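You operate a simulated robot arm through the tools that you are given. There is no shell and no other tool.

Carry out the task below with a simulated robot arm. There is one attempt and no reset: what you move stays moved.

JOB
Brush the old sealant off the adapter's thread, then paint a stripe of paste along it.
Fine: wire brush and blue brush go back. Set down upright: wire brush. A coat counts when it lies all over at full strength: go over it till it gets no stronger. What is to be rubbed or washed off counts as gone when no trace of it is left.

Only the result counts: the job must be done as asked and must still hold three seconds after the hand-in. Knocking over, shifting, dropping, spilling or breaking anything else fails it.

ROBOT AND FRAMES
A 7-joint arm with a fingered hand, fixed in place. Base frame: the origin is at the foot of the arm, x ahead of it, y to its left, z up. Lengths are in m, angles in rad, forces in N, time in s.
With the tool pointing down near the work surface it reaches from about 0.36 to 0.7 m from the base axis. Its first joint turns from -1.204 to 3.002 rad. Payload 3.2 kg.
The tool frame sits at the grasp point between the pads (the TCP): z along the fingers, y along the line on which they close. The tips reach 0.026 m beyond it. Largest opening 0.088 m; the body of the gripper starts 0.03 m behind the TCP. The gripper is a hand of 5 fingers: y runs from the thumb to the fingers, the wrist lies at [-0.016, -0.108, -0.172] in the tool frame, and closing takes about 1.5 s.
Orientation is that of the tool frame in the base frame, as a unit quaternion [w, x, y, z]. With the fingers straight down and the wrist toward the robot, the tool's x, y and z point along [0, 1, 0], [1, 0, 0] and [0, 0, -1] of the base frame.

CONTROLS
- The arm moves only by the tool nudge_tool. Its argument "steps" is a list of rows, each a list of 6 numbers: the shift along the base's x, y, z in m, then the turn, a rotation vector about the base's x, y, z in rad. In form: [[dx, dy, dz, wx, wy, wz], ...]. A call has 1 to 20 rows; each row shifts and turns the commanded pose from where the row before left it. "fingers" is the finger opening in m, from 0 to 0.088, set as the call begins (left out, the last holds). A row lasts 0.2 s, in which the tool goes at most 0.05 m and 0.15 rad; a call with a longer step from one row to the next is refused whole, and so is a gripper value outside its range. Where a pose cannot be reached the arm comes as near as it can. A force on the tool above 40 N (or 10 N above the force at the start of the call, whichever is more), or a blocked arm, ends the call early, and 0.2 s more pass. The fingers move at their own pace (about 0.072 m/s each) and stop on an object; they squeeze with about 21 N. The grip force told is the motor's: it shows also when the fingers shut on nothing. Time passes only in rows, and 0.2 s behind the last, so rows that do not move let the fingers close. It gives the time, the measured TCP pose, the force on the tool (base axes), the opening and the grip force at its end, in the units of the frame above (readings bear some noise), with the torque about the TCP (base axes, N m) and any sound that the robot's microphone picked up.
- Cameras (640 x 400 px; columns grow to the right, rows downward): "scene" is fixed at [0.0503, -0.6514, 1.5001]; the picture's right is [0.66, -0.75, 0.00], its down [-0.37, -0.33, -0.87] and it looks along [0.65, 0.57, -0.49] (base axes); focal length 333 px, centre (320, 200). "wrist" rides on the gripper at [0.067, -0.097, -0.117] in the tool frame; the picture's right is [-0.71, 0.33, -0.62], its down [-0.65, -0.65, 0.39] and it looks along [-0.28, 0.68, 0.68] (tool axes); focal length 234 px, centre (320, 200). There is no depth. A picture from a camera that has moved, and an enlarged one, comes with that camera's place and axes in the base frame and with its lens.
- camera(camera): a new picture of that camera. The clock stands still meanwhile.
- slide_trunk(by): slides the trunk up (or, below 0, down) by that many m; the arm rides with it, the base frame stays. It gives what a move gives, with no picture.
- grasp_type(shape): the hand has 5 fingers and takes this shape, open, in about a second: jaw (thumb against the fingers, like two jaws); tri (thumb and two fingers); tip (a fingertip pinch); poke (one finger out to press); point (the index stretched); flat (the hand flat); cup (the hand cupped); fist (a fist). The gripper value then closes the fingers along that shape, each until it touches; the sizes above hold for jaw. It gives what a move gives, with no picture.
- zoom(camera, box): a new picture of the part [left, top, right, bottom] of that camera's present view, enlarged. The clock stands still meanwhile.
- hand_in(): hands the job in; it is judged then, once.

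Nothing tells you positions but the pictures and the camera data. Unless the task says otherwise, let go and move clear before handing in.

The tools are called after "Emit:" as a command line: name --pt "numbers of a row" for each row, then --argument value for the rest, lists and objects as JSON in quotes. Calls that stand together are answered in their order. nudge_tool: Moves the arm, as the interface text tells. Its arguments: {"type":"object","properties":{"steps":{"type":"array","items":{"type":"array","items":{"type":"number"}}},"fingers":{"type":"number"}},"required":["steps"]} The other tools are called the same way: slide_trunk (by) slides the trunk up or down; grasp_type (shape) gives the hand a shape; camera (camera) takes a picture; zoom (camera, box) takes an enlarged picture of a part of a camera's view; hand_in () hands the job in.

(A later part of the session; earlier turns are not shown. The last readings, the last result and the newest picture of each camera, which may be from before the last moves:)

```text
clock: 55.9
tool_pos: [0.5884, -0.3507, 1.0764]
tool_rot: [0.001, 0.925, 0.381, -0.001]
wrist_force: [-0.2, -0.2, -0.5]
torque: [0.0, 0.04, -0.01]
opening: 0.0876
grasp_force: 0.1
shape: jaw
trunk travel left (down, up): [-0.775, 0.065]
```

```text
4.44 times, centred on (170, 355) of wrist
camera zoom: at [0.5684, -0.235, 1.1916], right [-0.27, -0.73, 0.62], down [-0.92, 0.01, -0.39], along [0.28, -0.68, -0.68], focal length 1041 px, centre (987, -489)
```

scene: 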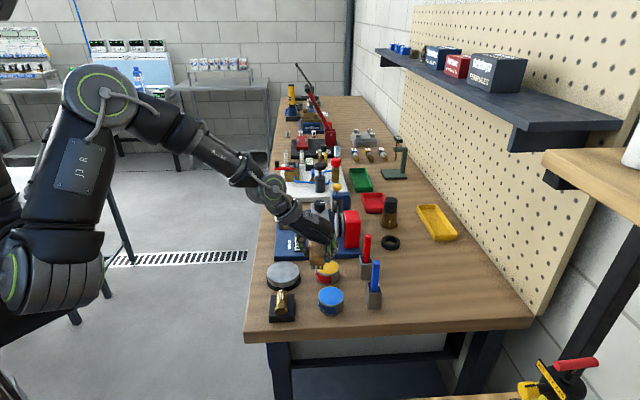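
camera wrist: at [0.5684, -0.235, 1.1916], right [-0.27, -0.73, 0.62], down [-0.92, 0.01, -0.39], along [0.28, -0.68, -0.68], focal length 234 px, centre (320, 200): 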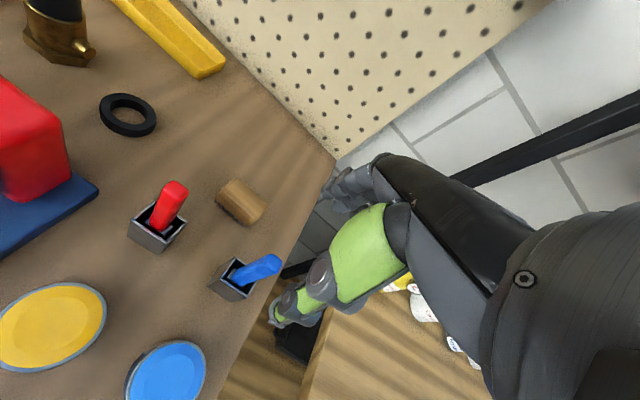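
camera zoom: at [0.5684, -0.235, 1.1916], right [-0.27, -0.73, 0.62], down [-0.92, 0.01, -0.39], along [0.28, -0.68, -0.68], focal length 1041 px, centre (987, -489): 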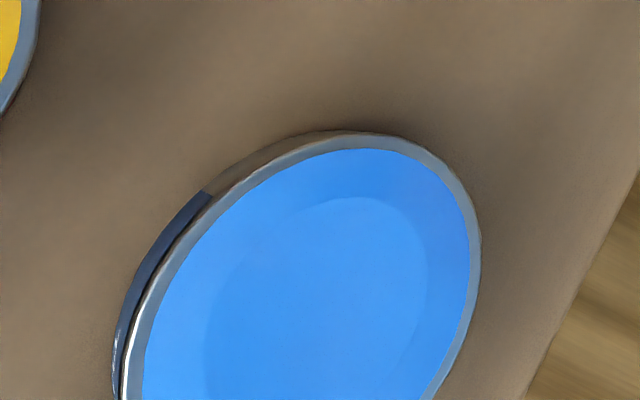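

The handle top is at about (0.587, -0.350), almost exactly under the TCP. I'll descend to straddle the handle.

Emit:
nudge_tool --pt "0 0 -0.03 0 0 0" --pt "-0.001 0 -0.03 0 0 0" --pt "0 0 -0.025 0 0 0"

Emit:
zoom --camera "scene" --box '[340, 200, 420, 310]'

Emit:
zoom --camera "wrist" --box '[200, 150, 420, 340]'

```text
clock: 56.7
tool_pos: [0.5885, -0.353, 0.992]
tool_rot: [0.0, 0.925, 0.38, -0.001]
wrist_force: [-0.5, -0.5, 0.7]
torque: [-0.01, -0.02, -0.02]
opening: 0.0878
grasp_force: 0.1
shape: jaw
trunk travel left (down, up): [-0.775, 0.065]
```

```text
3.64 times, centred on (380, 255) of scene
camera zoom: at [0.0503, -0.6514, 1.5001], right [0.66, -0.75, 0.0], down [-0.37, -0.33, -0.87], along [0.65, 0.57, -0.49], focal length 1212 px, centre (102, 0)
```

zoom: 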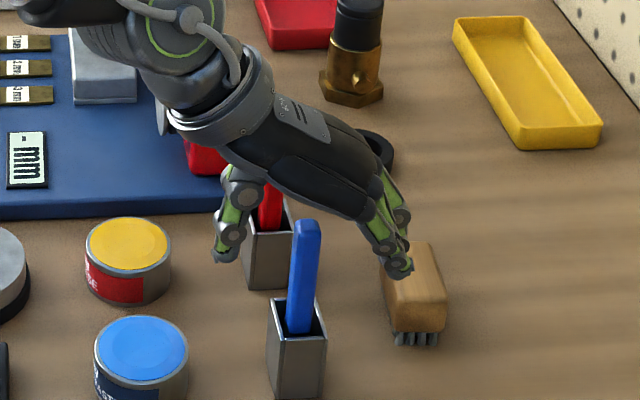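

```text
2.11 times, centred on (310, 245) of wrist
camera zoom: at [0.5681, -0.2364, 1.1072], right [-0.27, -0.73, 0.62], down [-0.92, 0.01, -0.39], along [0.28, -0.68, -0.68], focal length 493 px, centre (341, 105)
```

zoom: 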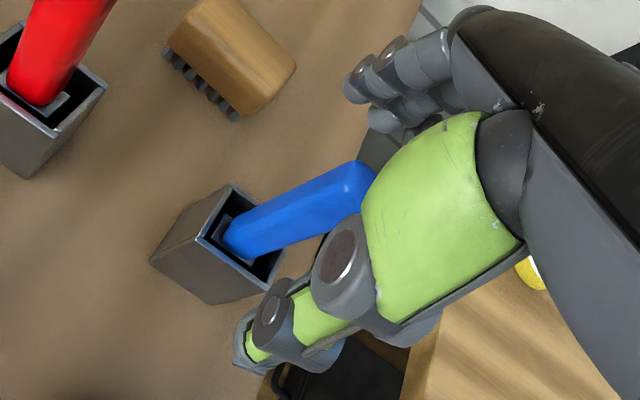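

The handle is centred between thumb and fingers. I'll go down the last 1.7 cm and close.

Emit:
nudge_tool --pt "-0.001 0.001 -0.01 0 0 0" --pt "0 0 -0.007 0 0 0"

Emit:
zoom --camera "wrist" --box '[200, 150, 420, 340]'

Emit:
nudge_tool --fingers 0.0 --pt "0 0 0 0 0 0" --pt "0 0 0 0 0 0" --pt "0 0 0 0 0 0" --pt "0 0 0 0 0 0" --pt "0 0 0 0 0 0" --pt "0 0 0 0 0 0" --pt "0 0 0 0 0 0" --pt "0 0 0 0 0 0"

Emit:
zoom --camera "wrist" --box '[200, 150, 420, 340]'

Emit:
zoom --camera "scene" --box '[340, 200, 420, 310]'

```text
clock: 57.3
tool_pos: [0.5866, -0.3515, 0.9754]
tool_rot: [0.001, 0.925, 0.38, 0.0]
wrist_force: [0.0, -0.7, 0.4]
torque: [-0.01, -0.03, -0.01]
opening: 0.0877
grasp_force: 0.0
shape: jaw
trunk travel left (down, up): [-0.775, 0.065]
```

```text
2.11 times, centred on (310, 245) of wrist
camera zoom: at [0.5659, -0.2344, 1.0908], right [-0.27, -0.73, 0.62], down [-0.92, 0.01, -0.39], along [0.28, -0.68, -0.68], focal length 493 px, centre (341, 105)
```

zoom: 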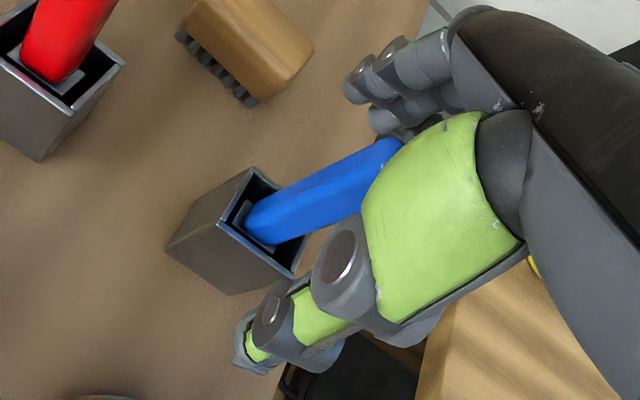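

```text
clock: 59.1
tool_pos: [0.5871, -0.3506, 0.9755]
tool_rot: [0.0, 0.925, 0.38, -0.001]
wrist_force: [0.0, -0.8, -0.7]
torque: [0.01, 0.02, 0.0]
opening: 0.0105
grasp_force: 21.2
shape: jaw
trunk travel left (down, up): [-0.775, 0.065]
```

```text
2.11 times, centred on (310, 245) of wrist
camera zoom: at [0.566, -0.2344, 1.091], right [-0.27, -0.73, 0.62], down [-0.92, 0.01, -0.39], along [0.28, -0.68, -0.68], focal length 493 px, centre (341, 105)
```

zoom: 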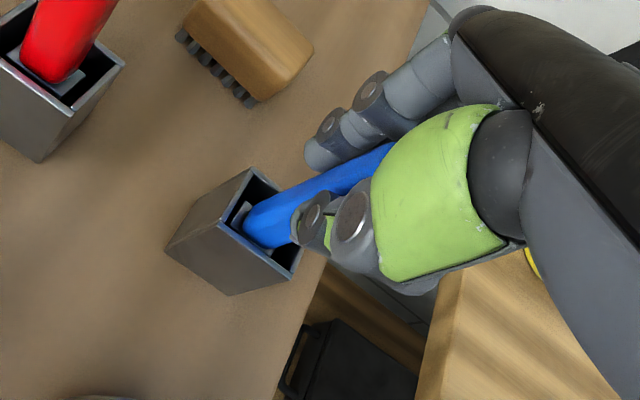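

```text
3.64 times, centred on (380, 255) of scene
camera zoom: at [0.0503, -0.6514, 1.5001], right [0.66, -0.75, 0.0], down [-0.37, -0.33, -0.87], along [0.65, 0.57, -0.49], focal length 1212 px, centre (102, 0)
```

zoom: 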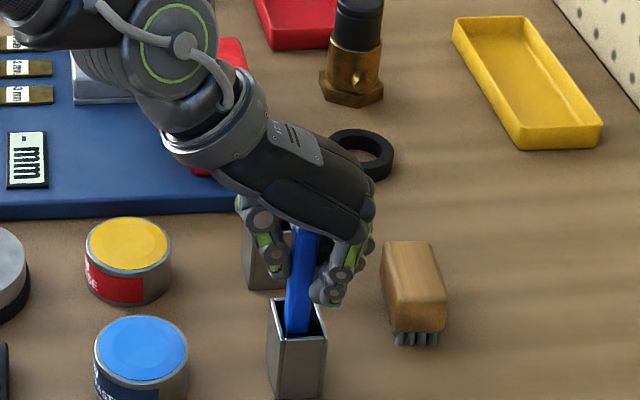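

Gripped at an opening of about 0.0105 m. I'll lift a little and check that the brush comes along straight.

Emit:
nudge_tool --pt "0 0 0.01 0 0 0" --pt "0 0 0.02 0 0 0"

Emit:
zoom --camera "scene" --box '[350, 220, 410, 310]'

Emit:
zoom --camera "wrist" --box '[200, 150, 420, 340]'

```text
clock: 59.7
tool_pos: [0.5873, -0.3498, 1.0061]
tool_rot: [0.001, 0.925, 0.379, -0.001]
wrist_force: [-1.1, 0.7, -0.4]
torque: [0.01, 0.0, 0.03]
opening: 0.0105
grasp_force: 20.9
shape: jaw
trunk travel left (down, up): [-0.775, 0.065]
```

```text
4.44 times, centred on (380, 265) of scene
camera zoom: at [0.0503, -0.6514, 1.5001], right [0.66, -0.75, 0.0], down [-0.37, -0.33, -0.87], along [0.65, 0.57, -0.49], focal length 1481 px, centre (53, -89)
```

zoom: 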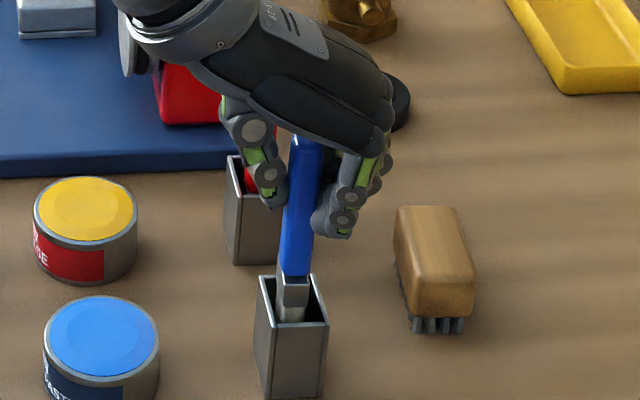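

```text
2.11 times, centred on (310, 245) of wrist
camera zoom: at [0.5657, -0.2339, 1.1224], right [-0.27, -0.73, 0.63], down [-0.92, 0.01, -0.39], along [0.28, -0.68, -0.68], focal length 493 px, centre (341, 105)
```

zoom: 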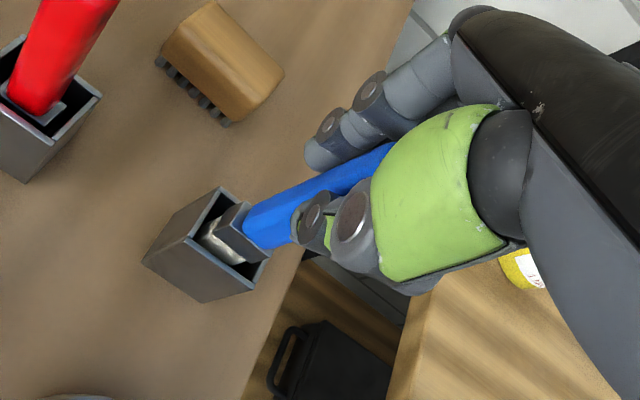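

The blue brush comes along cleanly. I'll continue lifting until the bristles clear the holder.

Emit:
nudge_tool --pt "0 0 0.025 0 0 0" --pt "0 0 0.03 0 0 0" --pt "0 0 0.03 0 0 0" --pt "0 0 0.01 0 0 0"

Emit:
zoom --camera "scene" --box '[340, 160, 420, 310]'

Emit:
zoom --camera "wrist" --box '[180, 150, 420, 360]'

```text
clock: 60.7
tool_pos: [0.5874, -0.3521, 1.0994]
tool_rot: [0.0, 0.925, 0.38, -0.001]
wrist_force: [-0.1, 0.5, 0.0]
torque: [0.0, -0.02, 0.0]
opening: 0.0102
grasp_force: 21.1
shape: jaw
trunk travel left (down, up): [-0.775, 0.065]
```

```text
2.67 times, centred on (380, 235) of scene
camera zoom: at [0.0503, -0.6514, 1.5001], right [0.66, -0.75, 0.0], down [-0.37, -0.33, -0.87], along [0.65, 0.57, -0.49], focal length 889 px, centre (160, 107)
```

zoom: 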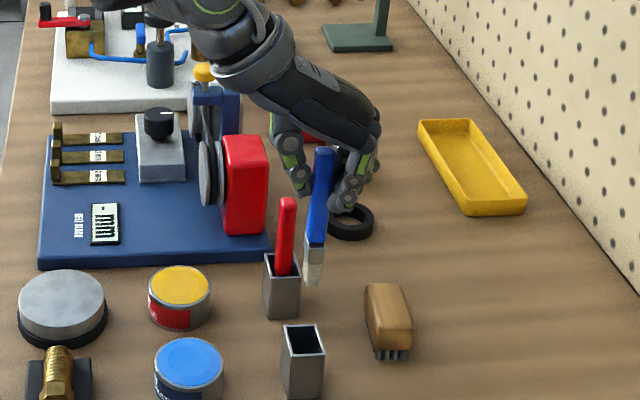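

```text
1.90 times, centred on (300, 255) of wrist
camera zoom: at [0.5665, -0.2358, 1.2159], right [-0.27, -0.73, 0.62], down [-0.92, 0.01, -0.39], along [0.28, -0.68, -0.68], focal length 446 px, centre (358, 95)
```

zoom: 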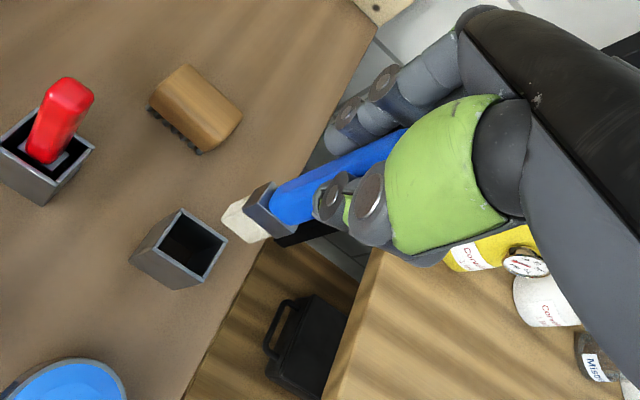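

The blue brush is out, with white bristles at its tip. I'll zoom in to measure where the tip is relative to the TCP.

Emit:
zoom --camera "scene" --box '[365, 205, 415, 275]'

Emit:
zoom --camera "wrist" --box '[250, 210, 350, 290]'

```text
5.71 times, centred on (390, 240) of scene
camera zoom: at [0.0503, -0.6514, 1.5001], right [0.66, -0.75, 0.0], down [-0.37, -0.33, -0.87], along [0.65, 0.57, -0.49], focal length 1904 px, centre (-80, -29)
```

zoom: 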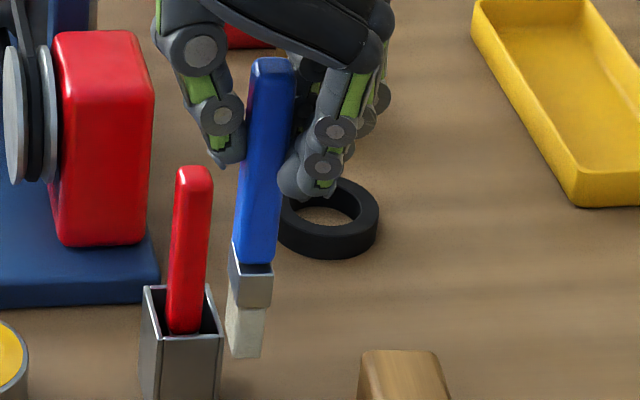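

```text
5.00 times, centred on (300, 250) of wrist
camera zoom: at [0.5665, -0.2358, 1.2159], right [-0.27, -0.73, 0.62], down [-0.92, 0.01, -0.39], along [0.28, -0.68, -0.68], focal length 1171 px, centre (420, -50)
```

zoom: 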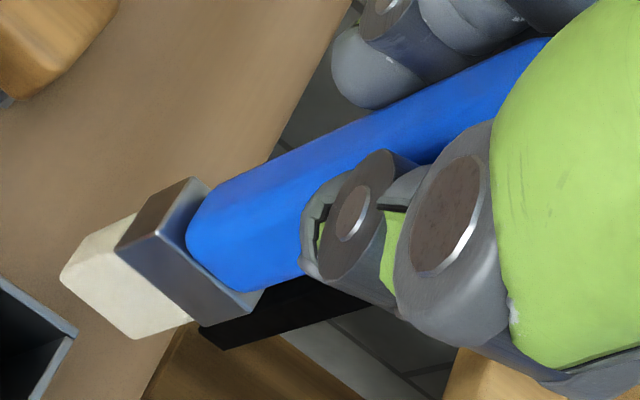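

The brush hangs vertically, with its tip about 0.117 m below the TCP. I'll move over the blue paste tin at about (0.512, -0.278).

Emit:
nudge_tool --pt "-0.02 0.019 0 0 0 0" --pt "-0.02 0.019 0 0 0 0" --pt "-0.02 0.019 0 0 0 0" --pt "-0.0164 0.0171 0 0 0 0" --pt "0 0 -0.03 0 0 0" --pt "0 0 -0.02 0 0 0" --pt "0 0 0 0 0 0"

Emit:
zoom --camera "scene" --box '[300, 210, 380, 320]'

Emit:
camera --camera "wrist"

```text
clock: 62.3
tool_pos: [0.5104, -0.2748, 1.0501]
tool_rot: [0.0, 0.925, 0.38, 0.0]
wrist_force: [-0.6, -0.5, 0.0]
torque: [0.02, 0.04, -0.01]
opening: 0.0105
grasp_force: 21.2
shape: jaw
trunk travel left (down, up): [-0.775, 0.065]
```

```text
3.64 times, centred on (340, 265) of scene
camera zoom: at [0.0503, -0.6514, 1.5001], right [0.66, -0.75, 0.0], down [-0.37, -0.33, -0.87], along [0.65, 0.57, -0.49], focal length 1212 px, centre (247, -36)
```

zoom: 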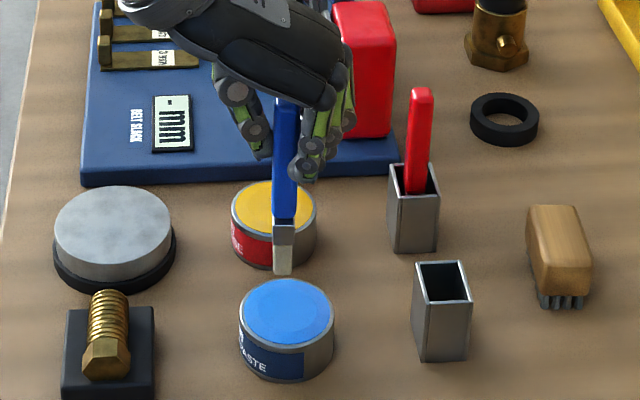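

```text
taken
camera wrist: at [0.49, -0.1589, 1.1663], right [-0.27, -0.73, 0.62], down [-0.92, 0.01, -0.39], along [0.28, -0.68, -0.68], focal length 234 px, centre (320, 200)
```

wrist: 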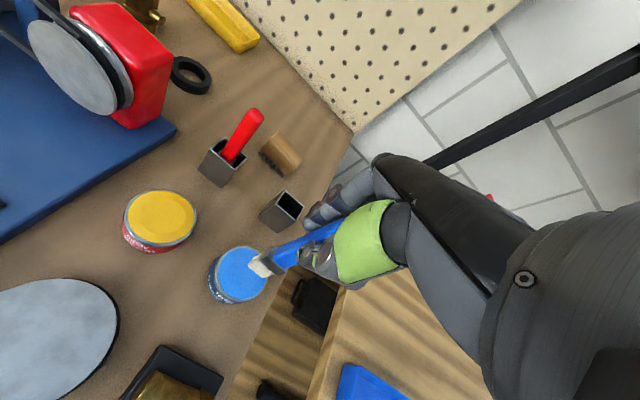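

The tip is right above the tin's centre, about 3 cm up. I'll lower it to the paste.

Emit:
nudge_tool --pt "0.001 -0.001 -0.012 0 0 0" --pt "0.001 -0.001 -0.012 0 0 0" --pt "0 0 0 0 0 0"

Emit:
zoom --camera "scene" --box '[310, 250, 350, 310]'

Emit:
zoom --camera "wrist" --box '[190, 230, 310, 320]'

```text
clock: 63.1
tool_pos: [0.5127, -0.2773, 1.0265]
tool_rot: [0.001, 0.925, 0.38, 0.0]
wrist_force: [0.5, 0.0, 0.2]
torque: [0.02, 0.01, -0.01]
opening: 0.0106
grasp_force: 21.0
shape: jaw
trunk travel left (down, up): [-0.775, 0.065]
```

```text
6.67 times, centred on (330, 280) of scene
camera zoom: at [0.0503, -0.6514, 1.5001], right [0.66, -0.75, 0.0], down [-0.37, -0.33, -0.87], along [0.65, 0.57, -0.49], focal length 2222 px, centre (253, -333)
```

zoom: 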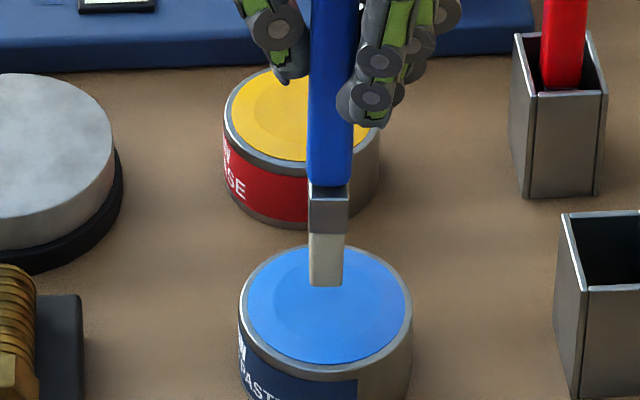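

```text
4.44 times, centred on (250, 275) of wrist
camera zoom: at [0.4922, -0.1616, 1.1425], right [-0.27, -0.73, 0.62], down [-0.92, 0.01, -0.39], along [0.28, -0.68, -0.68], focal length 1041 px, centre (631, -133)
```

zoom: 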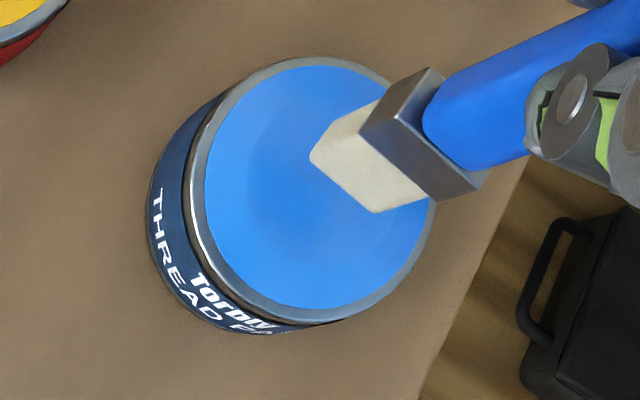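

Emit:
nudge_tool --pt "0 0 -0.005 0 0 0" --pt "0 0 -0.005 0 0 0"

Emit:
zoom --camera "scene" --box '[310, 250, 350, 310]'

Emit:
zoom --camera "wrist" --box '[190, 230, 310, 320]'

```text
clock: 63.7
tool_pos: [0.5119, -0.2774, 1.0165]
tool_rot: [0.0, 0.925, 0.38, -0.001]
wrist_force: [-0.1, 0.5, -0.3]
torque: [-0.01, -0.01, 0.01]
opening: 0.0102
grasp_force: 21.1
shape: jaw
trunk travel left (down, up): [-0.775, 0.065]
```

```text
6.67 times, centred on (330, 280) of scene
camera zoom: at [0.0503, -0.6514, 1.5001], right [0.66, -0.75, 0.0], down [-0.37, -0.33, -0.87], along [0.65, 0.57, -0.49], focal length 2222 px, centre (253, -333)
```

zoom: 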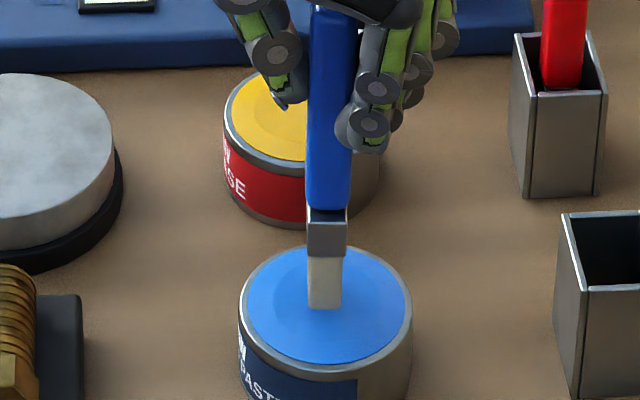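

```text
4.44 times, centred on (250, 275) of wrist
camera zoom: at [0.4911, -0.162, 1.1326], right [-0.27, -0.73, 0.62], down [-0.92, 0.01, -0.39], along [0.28, -0.68, -0.68], focal length 1041 px, centre (631, -133)
```

zoom: 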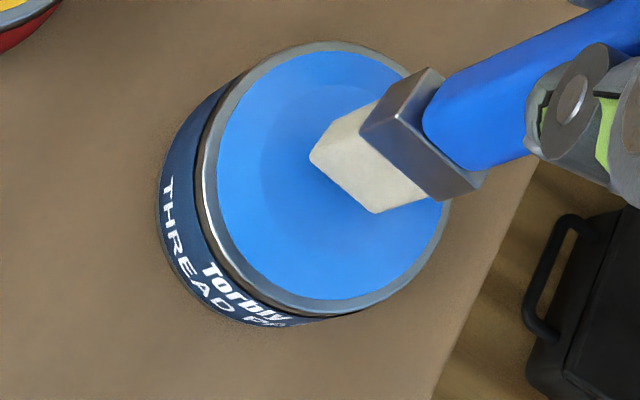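

Emit:
nudge_tool --pt "0 0 -0.003 0 0 0" --pt "0 0 -0.003 0 0 0"

Emit:
zoom --camera "scene" --box '[310, 250, 350, 310]'

Emit:
zoom --camera "wrist" --box '[190, 230, 310, 320]'

```text
clock: 64.3
tool_pos: [0.5127, -0.2784, 1.011]
tool_rot: [0.0, 0.925, 0.38, -0.002]
wrist_force: [0.6, 0.3, -0.6]
torque: [0.0, 0.0, 0.0]
opening: 0.0108
grasp_force: 20.9
shape: jaw
trunk travel left (down, up): [-0.775, 0.065]
```

```text
6.67 times, centred on (330, 280) of scene
camera zoom: at [0.0503, -0.6514, 1.5001], right [0.66, -0.75, 0.0], down [-0.37, -0.33, -0.87], along [0.65, 0.57, -0.49], focal length 2222 px, centre (253, -333)
```

zoom: 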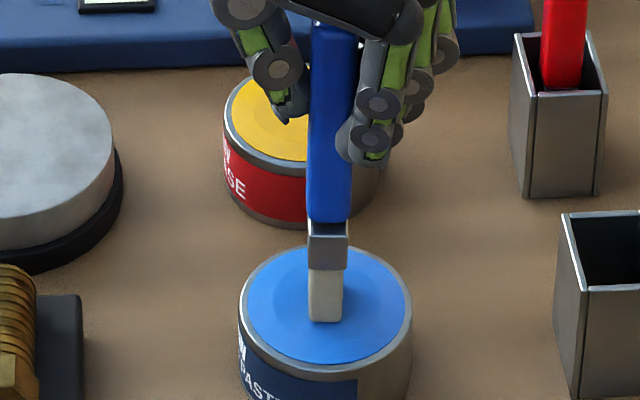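

```text
4.44 times, centred on (250, 275) of wrist
camera zoom: at [0.4915, -0.1621, 1.1261], right [-0.27, -0.73, 0.62], down [-0.92, 0.01, -0.39], along [0.28, -0.68, -0.68], focal length 1041 px, centre (631, -133)
```

zoom: 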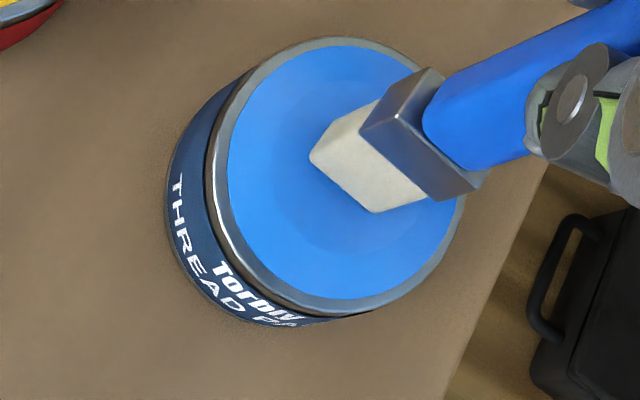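

Emit:
nudge_tool --pt "0 0 -0.003 0 0 0" --pt "0 0 -0.002 0 0 0"

Emit:
zoom --camera "scene" --box '[310, 250, 350, 310]'

Emit:
zoom --camera "wrist" --box '[190, 230, 310, 320]'

```text
clock: 64.9
tool_pos: [0.5126, -0.2772, 1.0078]
tool_rot: [0.002, 0.925, 0.381, 0.002]
wrist_force: [0.3, 1.3, 10.0]
torque: [-0.03, 0.0, -0.01]
opening: 0.0106
grasp_force: 20.8
shape: jaw
trunk travel left (down, up): [-0.775, 0.065]
```

```text
6.67 times, centred on (330, 280) of scene
camera zoom: at [0.0503, -0.6514, 1.5001], right [0.66, -0.75, 0.0], down [-0.37, -0.33, -0.87], along [0.65, 0.57, -0.49], focal length 2222 px, centre (253, -333)
```

zoom: 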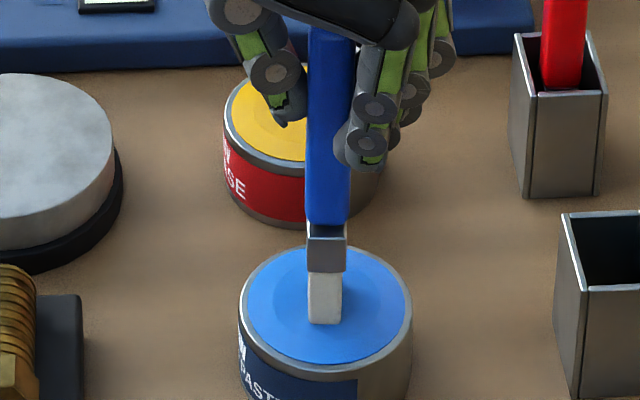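

```text
4.44 times, centred on (250, 275) of wrist
camera zoom: at [0.4907, -0.1608, 1.1235], right [-0.27, -0.73, 0.62], down [-0.92, 0.01, -0.39], along [0.28, -0.68, -0.67], focal length 1041 px, centre (631, -133)
```

zoom: 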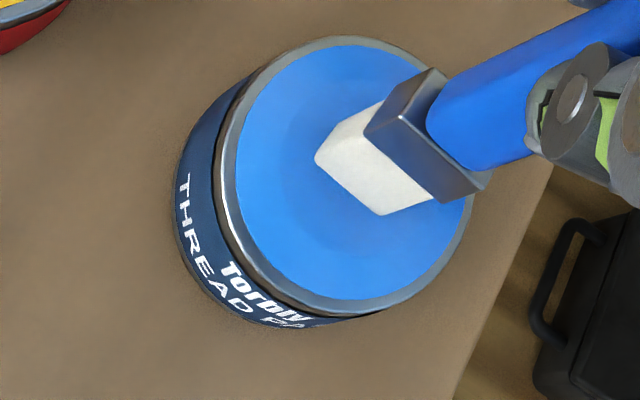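

The bristles touch the paste surface with about 10 N, which is firm contact. I'll hold briefly, then lift to see whether they've picked up paste.

Emit:
nudge_tool --pt "0 0 0.001 0 0 0" --pt "0 0 0 0 0 0" --pt "0 0 0.01 0 0 0" --pt "0 0 0.015 0 0 0"

Emit:
zoom --camera "scene" --box '[310, 240, 350, 310]'

Emit:
zoom --camera "wrist" --box '[190, 230, 310, 320]'

```text
clock: 65.9
tool_pos: [0.5115, -0.2771, 1.0313]
tool_rot: [0.0, 0.925, 0.38, -0.001]
wrist_force: [-0.5, -0.7, -0.3]
torque: [-0.02, 0.05, 0.02]
opening: 0.0094
grasp_force: 20.4
shape: jaw
trunk travel left (down, up): [-0.775, 0.065]
```

```text
5.71 times, centred on (330, 275) of scene
camera zoom: at [0.0503, -0.6514, 1.5001], right [0.66, -0.75, 0.0], down [-0.37, -0.33, -0.87], along [0.65, 0.57, -0.49], focal length 1904 px, centre (263, -229)
```

zoom: 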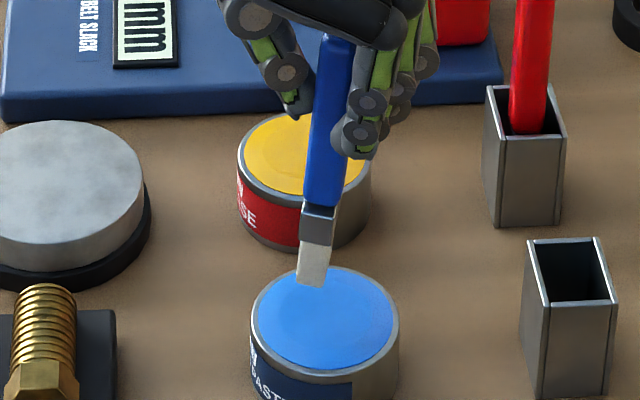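

```text
4.44 times, centred on (250, 275) of wrist
camera zoom: at [0.4903, -0.1614, 1.147], right [-0.27, -0.73, 0.62], down [-0.92, 0.01, -0.39], along [0.28, -0.68, -0.68], focal length 1041 px, centre (631, -133)
```

zoom: 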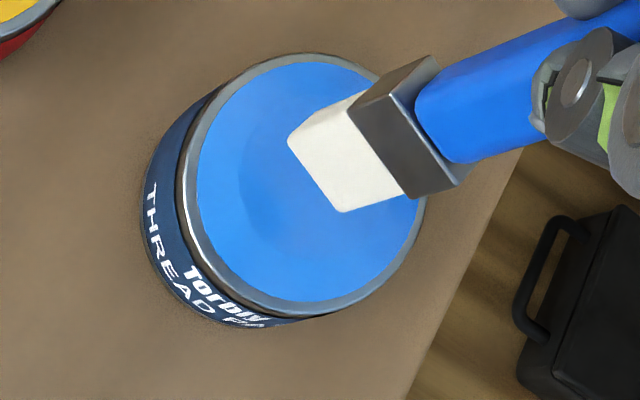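

The brush tilted slightly in the grip and the bristles still look whitish. I'll look closely at the bristle colour and the tin surface.

Emit:
zoom --camera "wrist" --box '[235, 235, 285, 285]'

Emit:
zoom --camera "scene" --box '[320, 265, 345, 315]'

```text
8.00 times, centred on (260, 260) of wrist
camera zoom: at [0.4903, -0.1614, 1.147], right [-0.27, -0.73, 0.62], down [-0.92, 0.01, -0.39], along [0.28, -0.68, -0.68], focal length 1873 px, centre (800, -280)
```

zoom: 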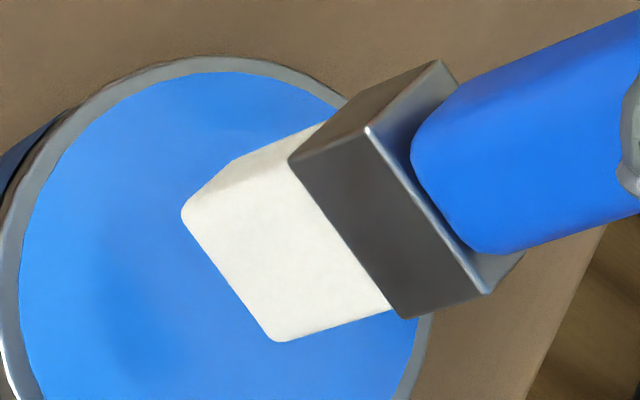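

```text
8.00 times, centred on (332, 290) of scene
camera zoom: at [0.0503, -0.6514, 1.5001], right [0.66, -0.75, 0.0], down [-0.37, -0.33, -0.87], along [0.65, 0.57, -0.49], focal length 2666 px, centre (220, -520)
```

zoom: 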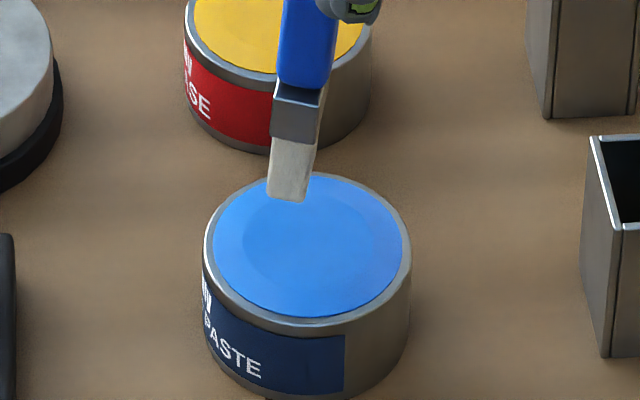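

The bristles did touch the paste, but their colour is unchanged. I'll dip again more lightly and wipe the tip back and forth in the paste to load it.

Emit:
nudge_tool --pt "0 -0.005 -0.012 0 0 0" --pt "0 0 -0.01 0 0 0" --pt "0 0 -0.002 0 0 0" --pt "0.004 0.004 0 0 0 0" --pt "-0.004 -0.004 0 0 0 0" --pt "-0.004 -0.004 0 0 0 0" --pt "0.004 0.004 0 0 0 0"

Emit:
zoom --camera "scene" --box '[310, 240, 350, 310]'

Emit:
zoom --camera "wrist" --box '[190, 230, 310, 320]'

```text
clock: 67.5
tool_pos: [0.5127, -0.2826, 1.007]
tool_rot: [0.001, 0.925, 0.381, 0.0]
wrist_force: [0.0, 0.2, 2.7]
torque: [-0.04, -0.01, 0.05]
opening: 0.0095
grasp_force: 20.9
shape: jaw
trunk travel left (down, up): [-0.775, 0.065]
```

```text
5.71 times, centred on (330, 275) of scene
camera zoom: at [0.0503, -0.6514, 1.5001], right [0.66, -0.75, 0.0], down [-0.37, -0.33, -0.87], along [0.65, 0.57, -0.49], focal length 1904 px, centre (263, -229)
```

zoom: 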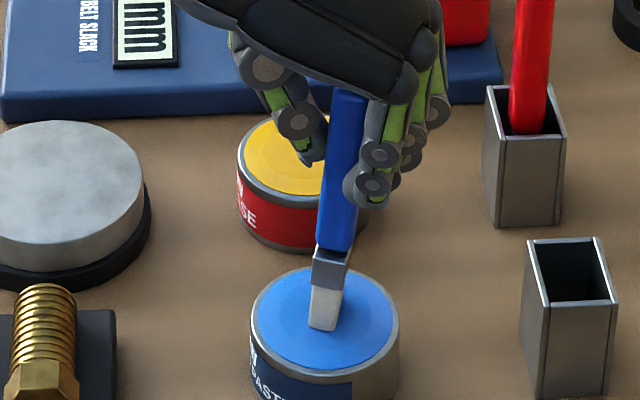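

```text
4.44 times, centred on (250, 275) of wrist
camera zoom: at [0.4918, -0.1665, 1.1243], right [-0.27, -0.73, 0.63], down [-0.92, 0.01, -0.39], along [0.28, -0.68, -0.68], focal length 1041 px, centre (631, -133)
```

zoom: 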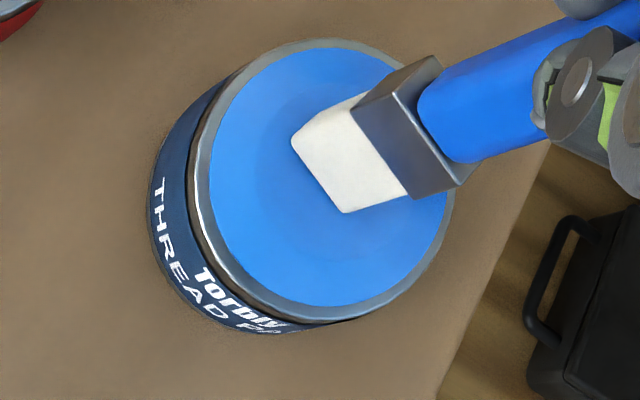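

Light contact and wiping are done; whether paste transferred should show on the thread. I'll lift, raise the trunk for the closer reach, and move over the adapter.

Emit:
nudge_tool --pt "0 0 0.02 0 0 0" --pt "0 0 0.02 0 0 0"

Emit:
slide_trunk --by 0.06

Emit:
nudge_tool --pt "0 0 -0.02 0 0 0" --pt "0 0 -0.02 0 0 0" --pt "-0.03 0.027 0 0 0 0" --pt "-0.03 0.027 0 0 0 0" --pt "-0.028 0.025 0 0 0 0" --pt "0 0 0 0 0 0"

Emit:
zoom --camera "scene" --box '[240, 200, 350, 340]'

Emit:
camera --camera "wrist"

```text
clock: 68.1
tool_pos: [0.5119, -0.2833, 1.0486]
tool_rot: [0.0, 0.925, 0.38, -0.001]
wrist_force: [0.6, -0.1, -0.8]
torque: [0.0, 0.0, -0.01]
opening: 0.0094
grasp_force: 20.9
shape: jaw
trunk travel left (down, up): [-0.775, 0.065]
```

```text
clock: 69.1
tool_pos: [0.5129, -0.2831, 1.1088]
tool_rot: [0.0, 0.925, 0.38, 0.0]
wrist_force: [-0.3, 0.7, -0.1]
torque: [-0.02, 0.03, -0.01]
opening: 0.0096
grasp_force: 21.1
shape: jaw
trunk travel left (down, up): [-0.835, 0.005]
```

```text
clock: 70.5
tool_pos: [0.4394, -0.2112, 1.0571]
tool_rot: [-0.005, 0.925, 0.379, 0.001]
wrist_force: [0.0, -0.7, -2.0]
torque: [0.03, -0.01, 0.0]
opening: 0.0092
grasp_force: 20.9
shape: jaw
out of reach, approached as far as the arm can: row 5
trunk travel left (down, up): [-0.835, 0.005]
```

```text
2.86 times, centred on (295, 270) of scene
camera zoom: at [0.0503, -0.6514, 1.5001], right [0.66, -0.75, 0.0], down [-0.37, -0.33, -0.87], along [0.65, 0.57, -0.49], focal length 952 px, centre (391, 0)
```

zoom: 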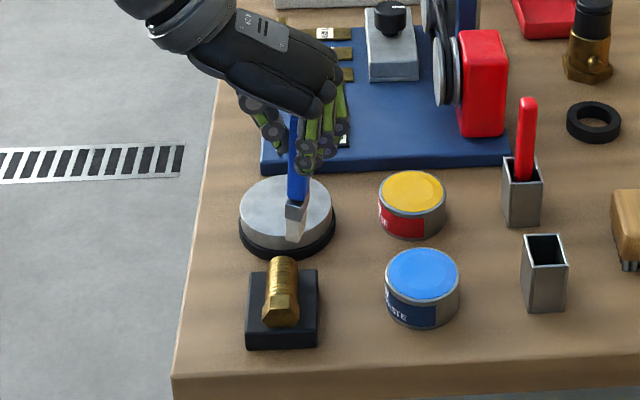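

```text
taken
camera wrist: at [0.4173, -0.0958, 1.1744], right [-0.27, -0.74, 0.62], down [-0.92, 0.01, -0.39], along [0.28, -0.67, -0.68], focal length 234 px, centre (320, 200)
```

wrist: 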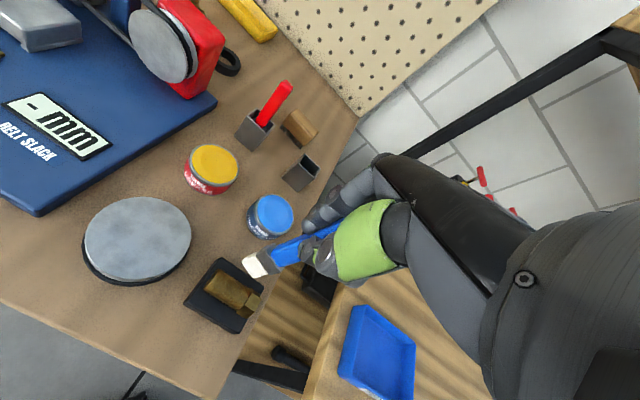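

I'm close, but the arm is at its inner limit at this height. I'll lower while moving over the thread.

Emit:
nudge_tool --pt "0 0.004 -0.01 0 0 0" --pt "-0.005 0.005 -0.005 0 0 0" --pt "-0.004 0.004 0 0 0 0" --pt "0 0 0 0 0 0"

Emit:
zoom --camera "scene" --box '[255, 240, 325, 330]'

Emit:
zoom --camera "wrist" --box '[180, 220, 320, 340]'

```text
clock: 71.5
tool_pos: [0.4288, -0.1964, 1.0421]
tool_rot: [-0.005, 0.926, 0.378, 0.002]
wrist_force: [0.1, -0.4, -1.2]
torque: [0.02, -0.01, 0.01]
opening: 0.0094
grasp_force: 21.1
shape: jaw
trunk travel left (down, up): [-0.835, 0.005]
```

```text
4.44 times, centred on (290, 285) of scene
camera zoom: at [0.0503, -0.6514, 1.5001], right [0.66, -0.75, 0.0], down [-0.37, -0.33, -0.87], along [0.65, 0.57, -0.49], focal length 1481 px, centre (453, -178)
```

zoom: 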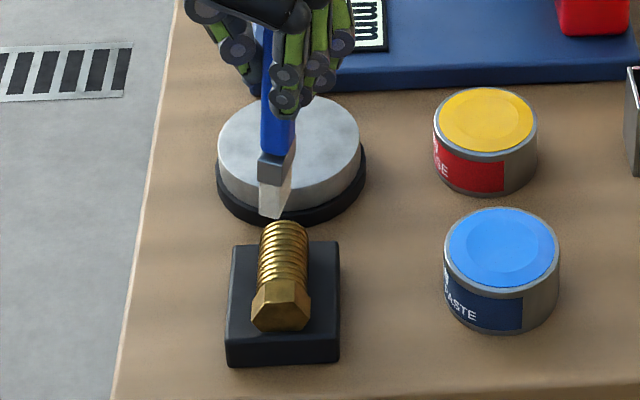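

```text
3.33 times, centred on (250, 280) of wrist
camera zoom: at [0.4084, -0.0817, 1.1585], right [-0.27, -0.74, 0.62], down [-0.92, 0.01, -0.39], along [0.28, -0.67, -0.69], focal length 781 px, centre (553, -67)
```

zoom: 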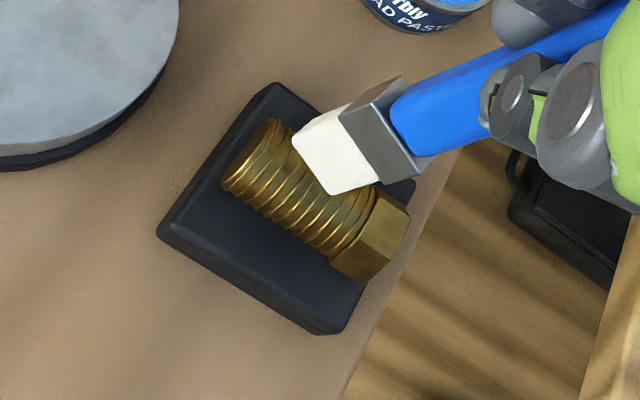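

The tip is about 1.4 cm above the thread and about 4 mm toward the thumb side. I'll shift over the thread's crest and lower to contact near the far half.

Emit:
nudge_tool --pt "0.003 -0.003 -0.006 0 0 0" --pt "0 0 -0.004 0 0 0" --pt "0 0 0 0 0 0"

Emit:
zoom --camera "scene" --box '[262, 255, 307, 325]'

Emit:
zoom --camera "wrist" --box '[200, 220, 300, 310]'

```text
clock: 72.3
tool_pos: [0.4319, -0.1991, 1.033]
tool_rot: [-0.004, 0.926, 0.378, 0.003]
wrist_force: [0.2, 0.4, -0.3]
torque: [0.02, -0.01, 0.02]
opening: 0.0095
grasp_force: 21.1
shape: jaw
trunk travel left (down, up): [-0.835, 0.005]
```

```text
5.71 times, centred on (284, 290) of scene
camera zoom: at [0.0503, -0.6514, 1.5001], right [0.66, -0.75, 0.0], down [-0.37, -0.33, -0.87], along [0.65, 0.57, -0.49], focal length 1904 px, centre (523, -314)
```

zoom: 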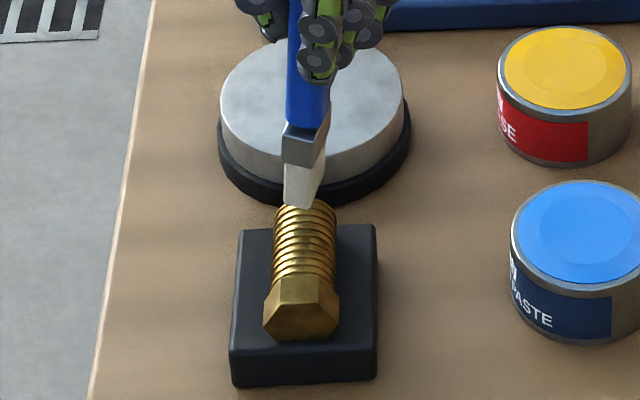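

```text
4.44 times, centred on (250, 265) of wrist
camera zoom: at [0.4109, -0.0843, 1.1499], right [-0.27, -0.74, 0.61], down [-0.92, 0.02, -0.39], along [0.28, -0.67, -0.69], focal length 1041 px, centre (631, -89)
```

zoom: 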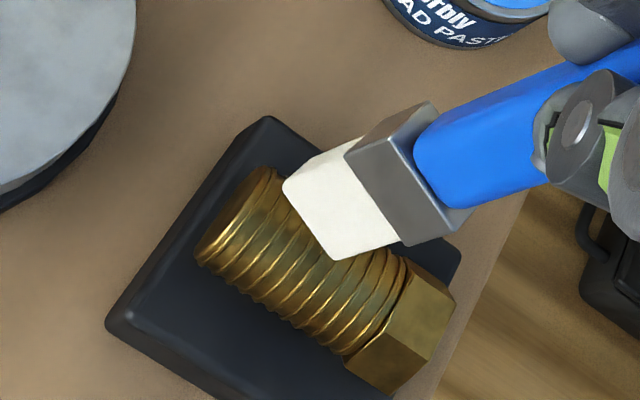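

Emit:
nudge_tool --pt "0.0015 -0.0015 -0.003 0 0 0" --pt "0 0 -0.002 0 0 0"

Emit:
zoom --camera "scene" --box '[262, 255, 307, 325]'

Emit:
zoom --camera "wrist" --box '[200, 220, 300, 310]'

```text
clock: 72.9
tool_pos: [0.4336, -0.1985, 1.0301]
tool_rot: [-0.006, 0.925, 0.379, 0.004]
wrist_force: [0.6, -0.7, -1.3]
torque: [-0.04, 0.01, -0.01]
opening: 0.0093
grasp_force: 20.9
shape: jaw
trunk travel left (down, up): [-0.835, 0.005]
```

```text
5.71 times, centred on (284, 290) of scene
camera zoom: at [0.0503, -0.6514, 1.5001], right [0.66, -0.75, 0.0], down [-0.37, -0.33, -0.87], along [0.65, 0.57, -0.49], focal length 1904 px, centre (523, -314)
```

zoom: 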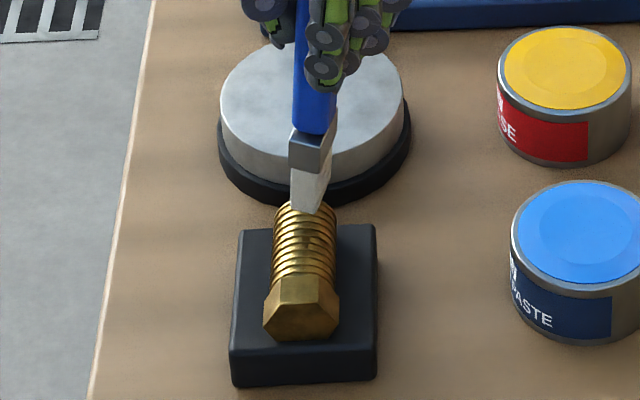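

```text
4.44 times, centred on (250, 265) of wrist
camera zoom: at [0.4132, -0.0854, 1.1459], right [-0.28, -0.74, 0.61], down [-0.92, 0.02, -0.39], along [0.28, -0.67, -0.69], focal length 1041 px, centre (631, -89)
```

zoom: 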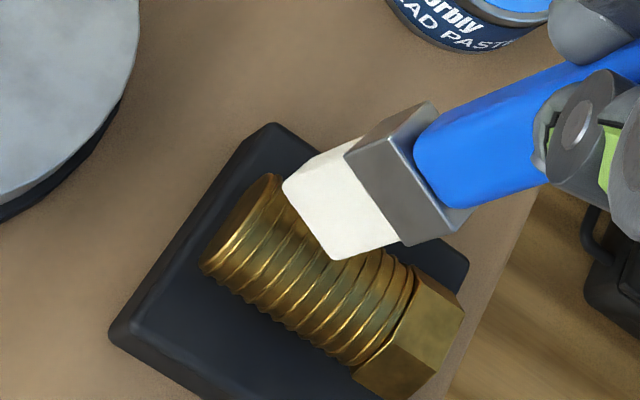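

Emit:
nudge_tool --pt "0 0 -0.002 0 0 0" --pt "0 0 -0.002 0 0 0"

Emit:
zoom --camera "scene" --box '[262, 265, 307, 325]'

Emit:
zoom --camera "wrist" --box '[200, 220, 300, 310]'

```text
clock: 73.5
tool_pos: [0.4341, -0.1994, 1.0245]
tool_rot: [-0.006, 0.926, 0.379, 0.006]
wrist_force: [0.0, -0.4, -0.2]
torque: [-0.01, -0.01, -0.03]
opening: 0.0095
grasp_force: 21.5
shape: jaw
trunk travel left (down, up): [-0.835, 0.005]
```

```text
6.67 times, centred on (284, 295) of scene
camera zoom: at [0.0503, -0.6514, 1.5001], right [0.66, -0.75, 0.0], down [-0.37, -0.33, -0.87], along [0.65, 0.57, -0.49], focal length 2222 px, centre (557, -433)
```

zoom: 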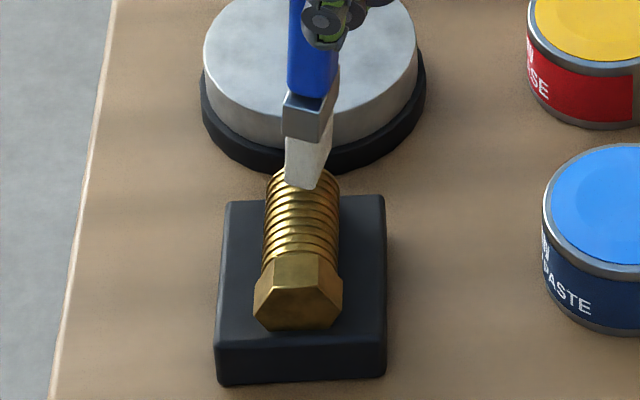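

```text
4.44 times, centred on (250, 265) of wrist
camera zoom: at [0.4132, -0.0848, 1.1419], right [-0.28, -0.74, 0.61], down [-0.92, 0.02, -0.39], along [0.28, -0.67, -0.69], focal length 1041 px, centre (631, -89)
```

zoom: 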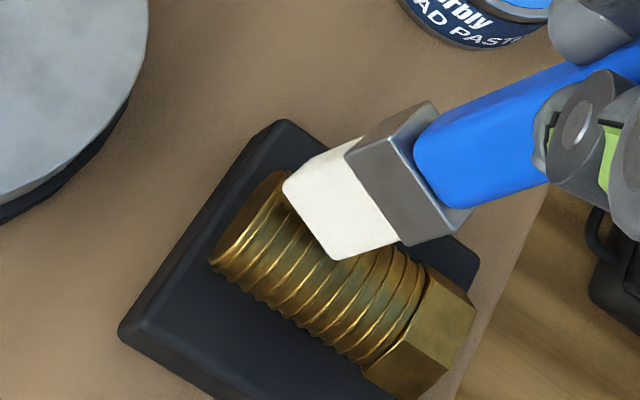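

Emit:
nudge_tool --pt "0 0 -0.0015 0 0 0"

Emit:
nudge_tool --pt "0 0 -0.0015 0 0 0"

Emit:
zoom --camera "scene" --box '[262, 265, 307, 325]'

```text
clock: 73.9
tool_pos: [0.434, -0.1986, 1.0233]
tool_rot: [-0.006, 0.926, 0.378, 0.006]
wrist_force: [0.5, 0.1, -0.7]
torque: [0.0, -0.03, 0.0]
opening: 0.0094
grasp_force: 21.0
shape: jaw
trunk travel left (down, up): [-0.835, 0.005]
```

```text
clock: 74.3
tool_pos: [0.4351, -0.2007, 1.0214]
tool_rot: [-0.007, 0.926, 0.378, 0.006]
wrist_force: [0.0, 0.2, 0.1]
torque: [0.0, 0.01, -0.03]
opening: 0.0095
grasp_force: 20.9
shape: jaw
trunk travel left (down, up): [-0.835, 0.005]
```

```text
6.67 times, centred on (284, 295) of scene
camera zoom: at [0.0503, -0.6514, 1.5001], right [0.66, -0.75, 0.0], down [-0.37, -0.33, -0.87], along [0.65, 0.57, -0.49], focal length 2222 px, centre (557, -433)
```

zoom: 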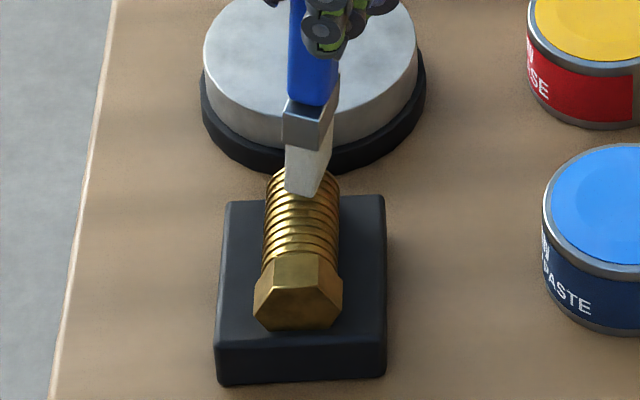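

Emit:
nudge_tool --pt "0 0 -0.0015 0 0 0"

Emit:
nudge_tool --pt "0 0 -0.0015 0 0 0"

Emit:
zoom --camera "scene" --box '[262, 265, 307, 325]'

Emit:
zoom --camera "wrist" --box '[200, 220, 300, 310]'

```text
clock: 74.7
tool_pos: [0.434, -0.2011, 1.0211]
tool_rot: [-0.007, 0.926, 0.377, 0.006]
wrist_force: [-0.6, -0.3, -0.7]
torque: [0.02, 0.0, -0.02]
opening: 0.0095
grasp_force: 21.0
shape: jaw
trunk travel left (down, up): [-0.835, 0.005]
```

```text
clock: 75.1
tool_pos: [0.4353, -0.1983, 1.0189]
tool_rot: [-0.007, 0.926, 0.377, 0.006]
wrist_force: [0.7, -0.2, 0.0]
torque: [0.01, 0.02, 0.01]
opening: 0.0097
grasp_force: 21.0
shape: jaw
trunk travel left (down, up): [-0.835, 0.005]
```

```text
6.67 times, centred on (284, 295) of scene
camera zoom: at [0.0503, -0.6514, 1.5001], right [0.66, -0.75, 0.0], down [-0.37, -0.33, -0.87], along [0.65, 0.57, -0.49], focal length 2222 px, centre (557, -433)
```

zoom: 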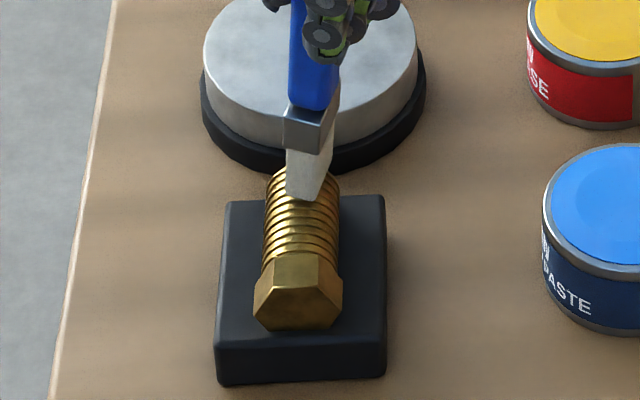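

```text
4.44 times, centred on (250, 265) of wrist
camera zoom: at [0.4131, -0.0852, 1.1365], right [-0.28, -0.74, 0.61], down [-0.92, 0.02, -0.39], along [0.28, -0.67, -0.69], focal length 1041 px, centre (631, -89)
```

zoom: 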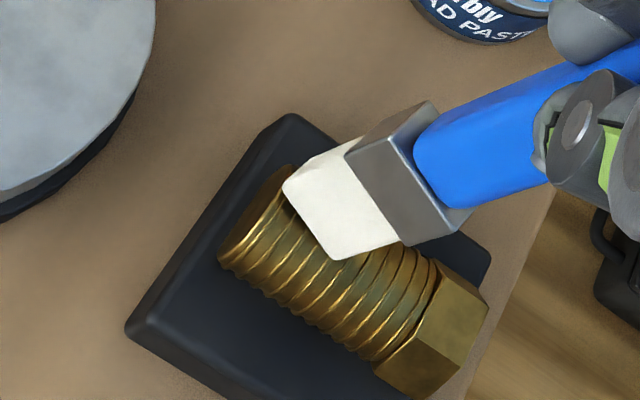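

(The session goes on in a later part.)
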